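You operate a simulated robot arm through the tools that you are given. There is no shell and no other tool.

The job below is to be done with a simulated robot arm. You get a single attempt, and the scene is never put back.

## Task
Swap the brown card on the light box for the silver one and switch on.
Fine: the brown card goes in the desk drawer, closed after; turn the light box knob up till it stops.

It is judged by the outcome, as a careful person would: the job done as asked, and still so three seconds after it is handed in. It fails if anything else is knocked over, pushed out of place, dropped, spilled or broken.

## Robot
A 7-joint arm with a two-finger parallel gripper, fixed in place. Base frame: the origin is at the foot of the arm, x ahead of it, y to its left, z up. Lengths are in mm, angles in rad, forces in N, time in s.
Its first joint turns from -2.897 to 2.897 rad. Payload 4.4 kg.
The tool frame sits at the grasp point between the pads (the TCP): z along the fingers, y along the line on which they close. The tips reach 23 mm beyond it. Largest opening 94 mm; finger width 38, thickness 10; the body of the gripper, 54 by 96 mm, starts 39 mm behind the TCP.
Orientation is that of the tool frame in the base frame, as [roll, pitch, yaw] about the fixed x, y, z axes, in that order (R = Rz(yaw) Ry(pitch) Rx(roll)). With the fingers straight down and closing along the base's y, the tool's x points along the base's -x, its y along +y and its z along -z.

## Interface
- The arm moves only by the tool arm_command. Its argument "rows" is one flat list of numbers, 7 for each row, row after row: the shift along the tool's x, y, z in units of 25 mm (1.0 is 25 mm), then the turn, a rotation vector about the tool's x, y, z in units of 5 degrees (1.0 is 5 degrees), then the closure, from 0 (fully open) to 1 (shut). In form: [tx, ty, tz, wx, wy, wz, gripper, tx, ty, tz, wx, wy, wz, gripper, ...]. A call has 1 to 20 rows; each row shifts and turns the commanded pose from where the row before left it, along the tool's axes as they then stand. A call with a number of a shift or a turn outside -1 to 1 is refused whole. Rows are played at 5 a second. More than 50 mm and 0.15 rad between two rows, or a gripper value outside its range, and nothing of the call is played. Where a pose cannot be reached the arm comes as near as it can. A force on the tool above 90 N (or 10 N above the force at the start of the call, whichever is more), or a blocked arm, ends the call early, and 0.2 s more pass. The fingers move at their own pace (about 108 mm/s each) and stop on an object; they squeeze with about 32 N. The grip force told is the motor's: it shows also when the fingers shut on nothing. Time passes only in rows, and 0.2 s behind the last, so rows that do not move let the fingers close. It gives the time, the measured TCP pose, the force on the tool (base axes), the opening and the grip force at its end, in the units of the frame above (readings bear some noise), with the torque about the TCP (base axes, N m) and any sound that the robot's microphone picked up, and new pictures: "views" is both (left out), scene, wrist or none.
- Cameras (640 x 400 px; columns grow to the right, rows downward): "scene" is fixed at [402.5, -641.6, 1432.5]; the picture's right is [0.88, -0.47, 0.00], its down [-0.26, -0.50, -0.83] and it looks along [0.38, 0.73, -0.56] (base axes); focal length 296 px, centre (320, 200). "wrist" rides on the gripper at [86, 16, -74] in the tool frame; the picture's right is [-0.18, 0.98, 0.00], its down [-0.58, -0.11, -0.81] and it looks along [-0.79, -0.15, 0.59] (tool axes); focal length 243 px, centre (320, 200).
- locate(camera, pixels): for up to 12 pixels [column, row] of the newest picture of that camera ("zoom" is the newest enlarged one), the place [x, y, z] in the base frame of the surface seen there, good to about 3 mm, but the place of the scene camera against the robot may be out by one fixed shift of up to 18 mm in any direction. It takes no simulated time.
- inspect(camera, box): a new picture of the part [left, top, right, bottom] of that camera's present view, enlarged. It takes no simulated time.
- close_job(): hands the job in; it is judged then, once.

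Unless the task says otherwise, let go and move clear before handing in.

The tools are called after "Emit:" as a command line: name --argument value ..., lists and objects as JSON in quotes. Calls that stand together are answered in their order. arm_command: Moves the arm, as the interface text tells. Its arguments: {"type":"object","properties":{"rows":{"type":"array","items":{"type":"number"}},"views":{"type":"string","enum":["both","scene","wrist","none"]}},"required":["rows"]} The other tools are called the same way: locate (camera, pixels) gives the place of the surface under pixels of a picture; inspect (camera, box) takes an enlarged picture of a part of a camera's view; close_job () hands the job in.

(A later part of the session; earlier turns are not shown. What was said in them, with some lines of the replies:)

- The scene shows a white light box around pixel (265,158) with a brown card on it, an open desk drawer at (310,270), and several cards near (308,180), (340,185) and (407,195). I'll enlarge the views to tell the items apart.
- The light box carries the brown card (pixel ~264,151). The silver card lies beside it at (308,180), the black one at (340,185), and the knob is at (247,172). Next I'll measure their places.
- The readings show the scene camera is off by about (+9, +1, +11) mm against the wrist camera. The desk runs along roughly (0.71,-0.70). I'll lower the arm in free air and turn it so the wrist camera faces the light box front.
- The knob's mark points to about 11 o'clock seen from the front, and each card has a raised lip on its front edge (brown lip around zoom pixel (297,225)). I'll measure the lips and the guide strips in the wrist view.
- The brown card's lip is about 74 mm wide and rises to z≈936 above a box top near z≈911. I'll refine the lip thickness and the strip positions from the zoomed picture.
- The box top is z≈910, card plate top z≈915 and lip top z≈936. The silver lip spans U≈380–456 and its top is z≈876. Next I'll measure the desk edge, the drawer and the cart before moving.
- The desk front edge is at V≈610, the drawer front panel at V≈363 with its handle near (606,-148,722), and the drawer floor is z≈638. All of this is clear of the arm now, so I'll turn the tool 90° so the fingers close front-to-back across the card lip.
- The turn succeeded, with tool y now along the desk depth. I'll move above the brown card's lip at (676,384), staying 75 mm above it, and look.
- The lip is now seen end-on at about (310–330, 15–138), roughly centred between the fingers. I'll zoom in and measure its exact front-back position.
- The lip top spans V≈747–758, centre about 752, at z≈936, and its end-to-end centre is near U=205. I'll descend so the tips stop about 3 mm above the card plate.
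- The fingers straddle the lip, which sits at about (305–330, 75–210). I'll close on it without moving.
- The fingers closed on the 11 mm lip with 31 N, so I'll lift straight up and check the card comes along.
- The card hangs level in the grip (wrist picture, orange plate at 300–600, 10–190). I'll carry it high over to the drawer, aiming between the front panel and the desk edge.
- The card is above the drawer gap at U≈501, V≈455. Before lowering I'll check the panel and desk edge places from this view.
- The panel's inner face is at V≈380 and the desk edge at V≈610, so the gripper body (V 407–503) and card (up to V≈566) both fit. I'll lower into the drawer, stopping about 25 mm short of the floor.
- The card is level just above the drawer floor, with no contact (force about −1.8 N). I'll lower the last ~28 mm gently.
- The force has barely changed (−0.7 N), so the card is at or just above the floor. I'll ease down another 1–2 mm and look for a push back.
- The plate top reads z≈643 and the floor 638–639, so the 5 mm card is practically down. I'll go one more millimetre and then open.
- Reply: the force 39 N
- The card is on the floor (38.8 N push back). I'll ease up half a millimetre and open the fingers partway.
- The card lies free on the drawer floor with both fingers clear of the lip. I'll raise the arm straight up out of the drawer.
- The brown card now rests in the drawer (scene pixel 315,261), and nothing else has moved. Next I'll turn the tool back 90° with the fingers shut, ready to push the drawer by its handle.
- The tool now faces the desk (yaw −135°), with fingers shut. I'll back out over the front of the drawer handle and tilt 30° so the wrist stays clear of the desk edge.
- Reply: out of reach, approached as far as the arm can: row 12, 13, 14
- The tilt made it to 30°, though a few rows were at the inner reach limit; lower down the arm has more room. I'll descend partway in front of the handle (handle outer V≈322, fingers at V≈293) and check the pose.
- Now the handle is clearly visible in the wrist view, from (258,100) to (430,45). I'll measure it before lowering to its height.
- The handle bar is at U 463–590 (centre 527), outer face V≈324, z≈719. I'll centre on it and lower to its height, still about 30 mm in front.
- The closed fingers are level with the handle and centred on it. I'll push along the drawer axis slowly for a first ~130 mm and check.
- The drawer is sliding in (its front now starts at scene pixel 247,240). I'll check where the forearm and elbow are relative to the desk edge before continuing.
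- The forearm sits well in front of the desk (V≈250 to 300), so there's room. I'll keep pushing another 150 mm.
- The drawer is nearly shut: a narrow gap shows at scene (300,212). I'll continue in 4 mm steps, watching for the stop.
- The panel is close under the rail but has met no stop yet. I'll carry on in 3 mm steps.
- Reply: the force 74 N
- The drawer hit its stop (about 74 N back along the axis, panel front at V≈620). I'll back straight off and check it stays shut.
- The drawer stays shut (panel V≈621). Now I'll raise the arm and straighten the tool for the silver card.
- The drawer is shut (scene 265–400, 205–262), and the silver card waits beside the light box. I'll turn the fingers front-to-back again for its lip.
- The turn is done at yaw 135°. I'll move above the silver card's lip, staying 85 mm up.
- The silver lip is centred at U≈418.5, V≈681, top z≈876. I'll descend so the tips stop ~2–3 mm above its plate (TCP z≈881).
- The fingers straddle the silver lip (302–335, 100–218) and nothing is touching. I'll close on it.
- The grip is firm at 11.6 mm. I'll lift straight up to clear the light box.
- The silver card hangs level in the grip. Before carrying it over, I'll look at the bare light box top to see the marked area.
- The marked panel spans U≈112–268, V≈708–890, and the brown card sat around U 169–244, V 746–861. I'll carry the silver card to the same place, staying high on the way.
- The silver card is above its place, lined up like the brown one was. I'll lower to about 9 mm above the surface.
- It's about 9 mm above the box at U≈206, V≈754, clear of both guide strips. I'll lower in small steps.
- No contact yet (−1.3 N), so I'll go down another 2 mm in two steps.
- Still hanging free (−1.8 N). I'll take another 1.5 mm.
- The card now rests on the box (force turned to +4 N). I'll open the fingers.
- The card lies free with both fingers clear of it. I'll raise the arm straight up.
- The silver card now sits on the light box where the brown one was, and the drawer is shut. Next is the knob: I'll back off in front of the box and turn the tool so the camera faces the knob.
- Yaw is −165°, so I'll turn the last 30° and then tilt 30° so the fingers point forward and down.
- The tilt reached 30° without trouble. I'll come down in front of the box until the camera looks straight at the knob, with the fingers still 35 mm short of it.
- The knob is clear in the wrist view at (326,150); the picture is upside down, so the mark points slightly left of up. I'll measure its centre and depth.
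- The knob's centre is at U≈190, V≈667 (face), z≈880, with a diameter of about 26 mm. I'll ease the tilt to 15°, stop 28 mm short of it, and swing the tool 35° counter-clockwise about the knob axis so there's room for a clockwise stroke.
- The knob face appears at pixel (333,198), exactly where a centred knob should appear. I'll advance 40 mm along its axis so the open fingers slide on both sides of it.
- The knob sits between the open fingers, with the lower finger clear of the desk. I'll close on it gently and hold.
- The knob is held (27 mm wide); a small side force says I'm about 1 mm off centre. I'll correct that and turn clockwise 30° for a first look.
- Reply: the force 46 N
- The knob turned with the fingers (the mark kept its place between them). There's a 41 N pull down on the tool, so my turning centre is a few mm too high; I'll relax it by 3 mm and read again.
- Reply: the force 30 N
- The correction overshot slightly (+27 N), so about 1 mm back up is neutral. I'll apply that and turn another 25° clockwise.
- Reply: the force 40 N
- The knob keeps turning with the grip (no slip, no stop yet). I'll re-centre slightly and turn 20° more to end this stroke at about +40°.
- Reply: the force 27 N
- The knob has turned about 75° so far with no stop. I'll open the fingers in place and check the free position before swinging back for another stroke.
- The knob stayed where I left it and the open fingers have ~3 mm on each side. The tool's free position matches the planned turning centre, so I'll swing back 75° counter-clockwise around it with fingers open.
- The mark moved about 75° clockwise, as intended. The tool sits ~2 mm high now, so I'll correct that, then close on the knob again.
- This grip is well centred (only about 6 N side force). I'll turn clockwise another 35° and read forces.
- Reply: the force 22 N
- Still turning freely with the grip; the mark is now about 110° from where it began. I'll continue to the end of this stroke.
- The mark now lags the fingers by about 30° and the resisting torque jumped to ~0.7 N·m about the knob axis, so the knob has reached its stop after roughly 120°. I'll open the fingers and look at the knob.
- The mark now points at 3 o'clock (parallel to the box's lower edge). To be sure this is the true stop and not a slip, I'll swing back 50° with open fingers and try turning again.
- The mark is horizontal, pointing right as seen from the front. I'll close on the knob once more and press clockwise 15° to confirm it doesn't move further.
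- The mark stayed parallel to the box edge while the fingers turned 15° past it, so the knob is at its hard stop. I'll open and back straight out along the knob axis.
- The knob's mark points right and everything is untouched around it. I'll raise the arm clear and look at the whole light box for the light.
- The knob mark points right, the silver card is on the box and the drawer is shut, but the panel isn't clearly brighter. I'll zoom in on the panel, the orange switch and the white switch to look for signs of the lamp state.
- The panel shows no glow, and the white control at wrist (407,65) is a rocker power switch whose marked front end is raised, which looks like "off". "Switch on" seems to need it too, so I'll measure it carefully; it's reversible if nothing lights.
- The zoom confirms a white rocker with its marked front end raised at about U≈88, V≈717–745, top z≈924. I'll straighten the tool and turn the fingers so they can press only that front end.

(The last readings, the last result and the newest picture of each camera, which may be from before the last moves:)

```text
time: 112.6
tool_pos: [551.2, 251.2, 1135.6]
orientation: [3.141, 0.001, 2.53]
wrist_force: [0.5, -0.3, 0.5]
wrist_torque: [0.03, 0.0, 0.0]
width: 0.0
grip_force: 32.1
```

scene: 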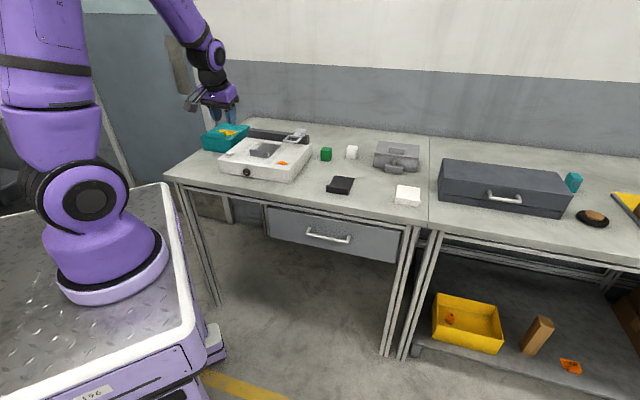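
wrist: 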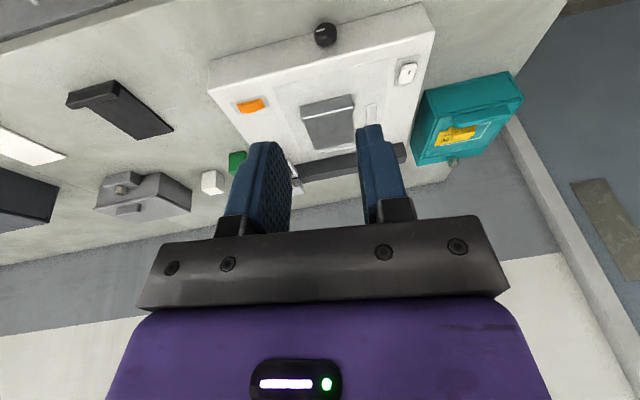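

Two more turn steps finish the yaw; then I'll move over the rocker's front end at a safe height and look.

Emit:
arm_command --rows '[0, 0, 0, 0, 0, 1, 1, 0, 0, 0, 0, 0, 1, 1, 0.709, 0.849, 0.775, 0, 0, 0, 1, 0.709, 0.849, 0.775, 0, 0, 0, 1, 0.709, 0.849, 0.775, 0, 0, 0, 1, 0.709, 0.849, 0.775, 0, 0, 0, 1, 0.709, 0.849, 0.775, 0, 0, 0, 1, 0.709, 0.849, 0.775, 0, 0, 0, 1, 0.709, 0.849, 0.775, 0, 0, 0, 1, 0, 0, 0, 0, 0, 0, 1]' --views "both"

Emit:
inspect --camera "wrist" --box '[256, 40, 416, 140]'

```text
time: 114.8
tool_pos: [567.9, 443.8, 999.0]
orientation: [3.141, 0.001, 2.356]
wrist_force: [-0.2, 0.1, 1.0]
wrist_torque: [0.0, 0.0, 0.02]
width: 0.1
grip_force: 32.2
```

scene: 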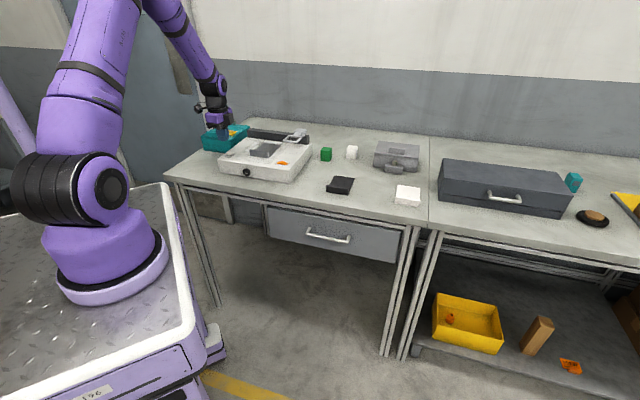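
wrist: 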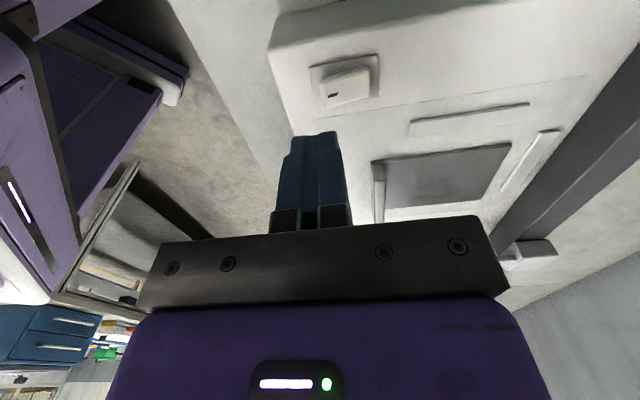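

```text
4.00 times, centred on (336, 90) of wrist
```

zoom: 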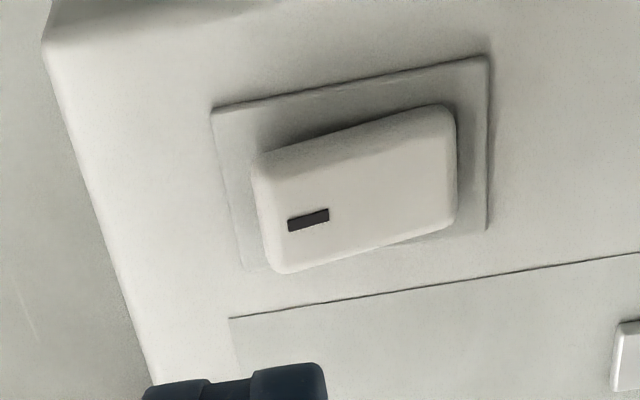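

Emit:
locate --camera "zoom" --pixels '[[265, 170], [275, 240], [290, 265], [265, 200], [308, 218], [345, 145], [360, 240], [350, 190], [435, 120], [445, 215], [230, 200], [470, 150]]'

```text
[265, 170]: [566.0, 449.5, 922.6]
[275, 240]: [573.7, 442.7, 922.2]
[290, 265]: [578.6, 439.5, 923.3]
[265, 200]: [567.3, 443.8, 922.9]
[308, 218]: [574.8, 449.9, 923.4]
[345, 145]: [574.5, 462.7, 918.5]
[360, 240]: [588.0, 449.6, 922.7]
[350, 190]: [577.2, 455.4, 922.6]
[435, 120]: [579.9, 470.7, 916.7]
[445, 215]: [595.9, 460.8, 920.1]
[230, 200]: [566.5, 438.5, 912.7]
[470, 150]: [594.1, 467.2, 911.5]
```

The rocker's front edge is at V≈716, top z≈923, and the rear is lower at z≈918; my closed fingertips are directly above the front end. I'll come down to ~5 mm above it.

Emit:
arm_command --rows '[0, 0, 0.7, 0, 0, 0, 1, 0, 0, 0.7, 0, 0, 0, 1, 0, 0, 0.4, 0, 0, 0, 1, 0, 0, 0.08, 0, 0, 0, 1, 0, 0, 0, 0, 0, 0, 1]' --views "both"

Emit:
inspect --camera "wrist" --box '[240, 80, 400, 180]'

Emit:
inspect --camera "scene" --box '[205, 120, 285, 170]'

```text
time: 116.0
tool_pos: [569.7, 442.1, 951.4]
orientation: [-3.141, 0.0, 2.356]
wrist_force: [0.1, -1.3, 0.5]
wrist_torque: [-0.01, -0.01, -0.01]
width: 0.0
grip_force: 31.6
```

scene: 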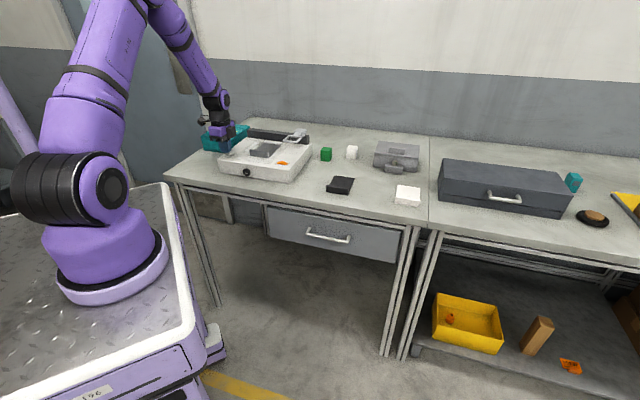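
wrist: 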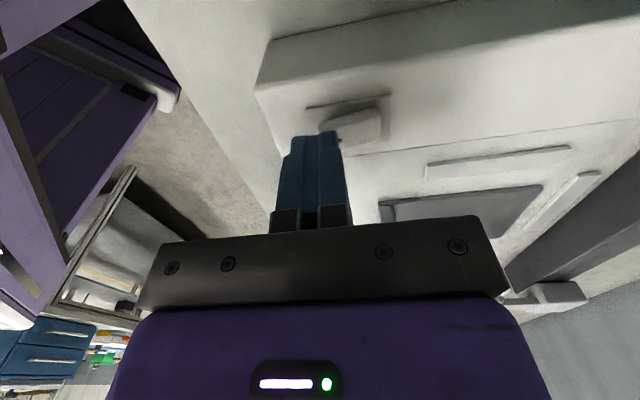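

```text
4.00 times, centred on (320, 130) of wrist
```

zoom: 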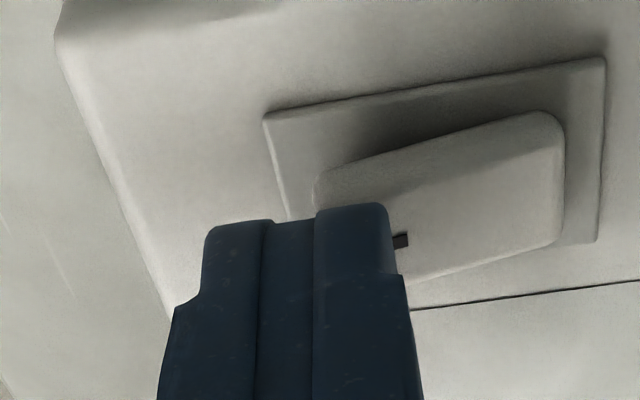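

```text
8.00 times, centred on (245, 145) of scene
```

zoom: 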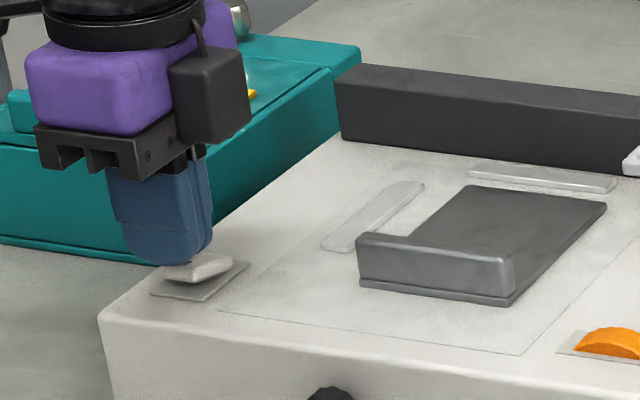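

The tips hover just above the rocker's front end, clear of the teal box. I'll press down in 1 mm steps and listen for a click.

Emit:
arm_command --rows '[0, 0, 0.08, 0, 0, 0, 1, 0, 0, 0.08, 0, 0, 0, 1, 0, 0, 0.04, 0, 0, 0, 1, 0, 0, 0.04, 0, 0, 0, 1, 0, 0, 0.04, 0, 0, 0, 1, 0, 0, 0, 0, 0, 0, 1]' --views "both"

Emit:
inspect --camera "scene" --box '[205, 120, 285, 170]'

```text
time: 117.4
tool_pos: [567.2, 444.1, 944.5]
orientation: [3.141, -0.001, 2.357]
wrist_force: [0.6, 0.0, -0.1]
wrist_torque: [-0.02, -0.02, 0.02]
width: 0.2
grip_force: 32.0
```

scene: 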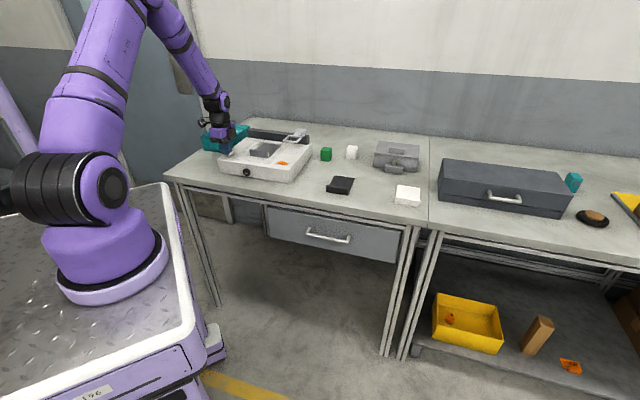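
wrist: 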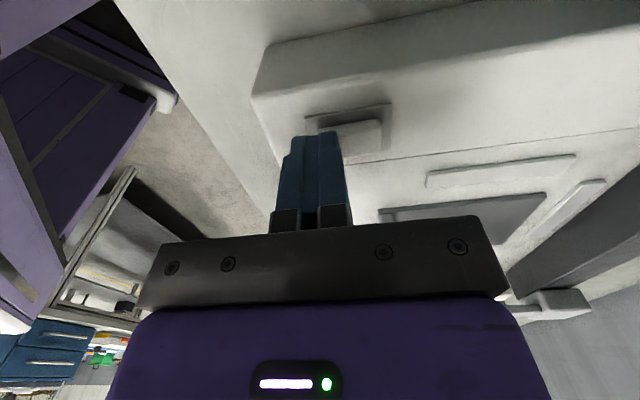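

```text
8.00 times, centred on (245, 145) of scene
```

zoom: 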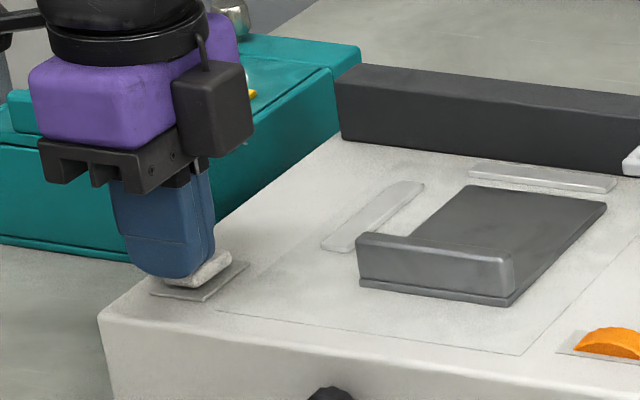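

No force yet with the tips at z≈921. I'll continue in 1 mm steps.

Emit:
arm_command --rows '[0, 0, 0.04, 0, 0, 0, 1, 0, 0, 0.04, 0, 0, 0, 1, 0, 0, 0.04, 0, 0, 0, 1, 0, 0, 0, 0, 0, 0, 1]' --views "both"

Emit:
inspect --camera "scene" --box '[205, 120, 285, 170]'

Emit:
inspect --camera "wrist" --box '[240, 80, 400, 180]'

```text
time: 118.4
tool_pos: [569.9, 444.3, 942.7]
orientation: [3.141, -0.001, 2.356]
wrist_force: [-2.0, 1.5, 17.7]
wrist_torque: [0.12, -0.07, 0.05]
width: 0.0
grip_force: 31.9
heard: click
```

scene: 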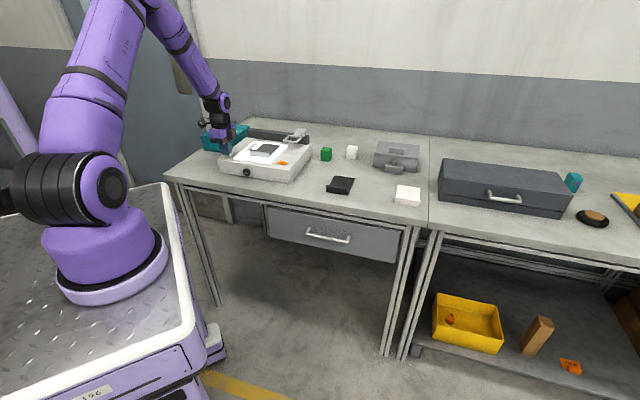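
wrist: 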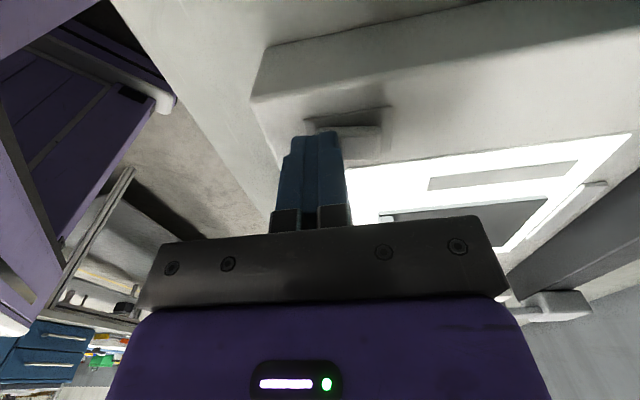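

```text
8.00 times, centred on (245, 145) of scene
```

zoom: 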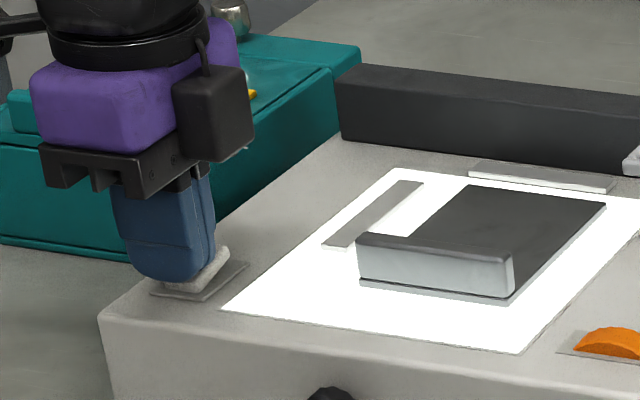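

```text
4.00 times, centred on (320, 130) of wrist
```

zoom: 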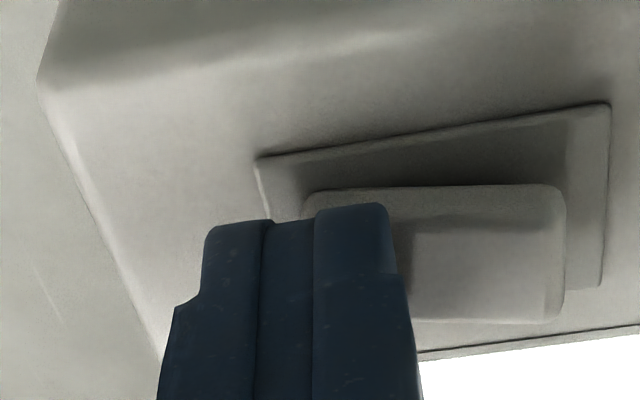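

A click was heard and the panel now glows bright white, so the rocker was the power switch and the knob is at full brightness. I'll lift straight off and check it stays on.

Emit:
arm_command --rows '[0, 0, -0.2, 0, 0, 0, 1, 0, 0, -0.6, 0, 0, 0, 1, 0, 0, -1, 0, 0, 0, 1, 0, 0, -1, 0, 0, 0, 1, 0, 0, -1, 0, 0, 0, 1, 0, 0, -1, 0, 0, 0, 1, 0, 0, -1, 0, 0, 0, 1, 0, 0, -1, 0, 0, 0, 1, 0, -1, 0, 0, 0, 0, 1, 0, -1, 0, 0, 0, 0, 1, 0, -1, 0, 0, 0, 0, 1, 0, -1, 0, 0, 0, 0, 1, 0, -1, 0, 0, 0, 0, 1, 0, 0, 0, 0, 0, 0, 1]' --views "both"

Emit:
inspect --camera "scene" --box '[190, 110, 350, 210]'

Emit:
inspect --camera "scene" --box '[230, 155, 278, 185]'

Emit:
inspect --camera "scene" --box '[220, 180, 420, 305]'

```text
time: 121.4
tool_pos: [478.4, 356.3, 1110.5]
orientation: [-3.141, -0.001, 2.356]
wrist_force: [-0.4, 0.0, -0.4]
wrist_torque: [0.02, 0.04, -0.02]
width: 0.0
grip_force: 31.8
```

scene: 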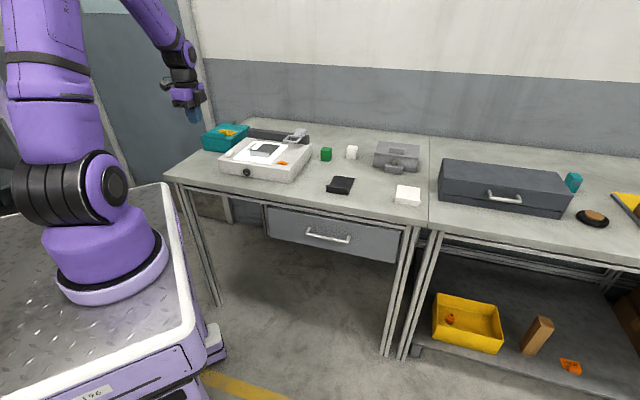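
wrist: 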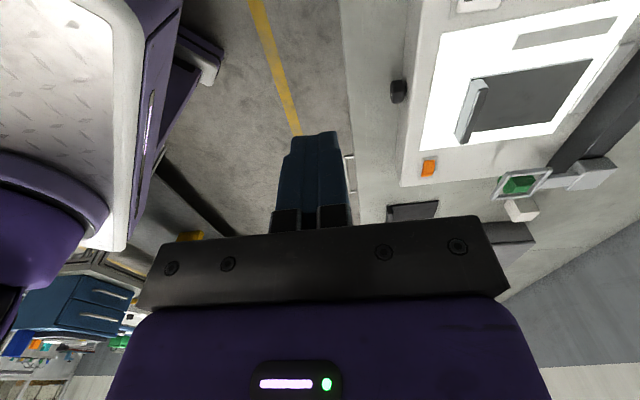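

```text
4.00 times, centred on (270, 160) of scene
```

zoom: 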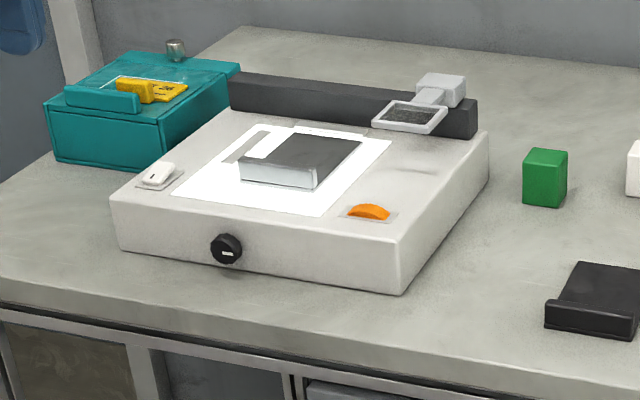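

```text
13.33 times, centred on (254, 170) of scene
```

zoom: 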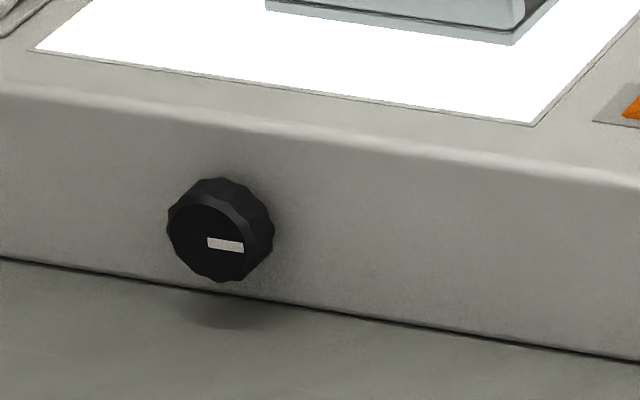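

```text
3.20 times, centred on (320, 242) of scene
```

zoom: 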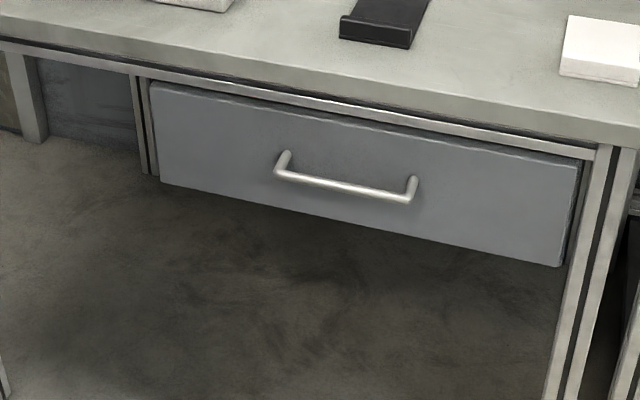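

The lamp stays lit around the silver card (zoom 280,180), and the knob mark still points right at its stop. The drawer is fully shut with the brown card inside, other items are in place and the arm is clear, so I'm handing the job in.

Emit:
close_job

```text
The job is handed in.
```

The job is done and handed in. The silver card is on the light box, the lamp is lit, and the brown card is in the desk drawer, which is shut.

- **Cards:** The silver card sits where the brown one was. I set the brown card down flat on the drawer floor before closing the drawer.
- **Drawer:** I pushed it by the handle until it hit its stop. It was still shut when I last looked.
- **Knob:** I turned it clockwise about 120° until it stopped. A second try would not turn it any further.
- **Switching on:** The knob alone did not light the box, so I also pressed the white rocker switch on top of it. It clicked, and the panel lit up bright white.

Nothing else looked moved in the last pictures, and the arm was clear of the desk when I handed in.
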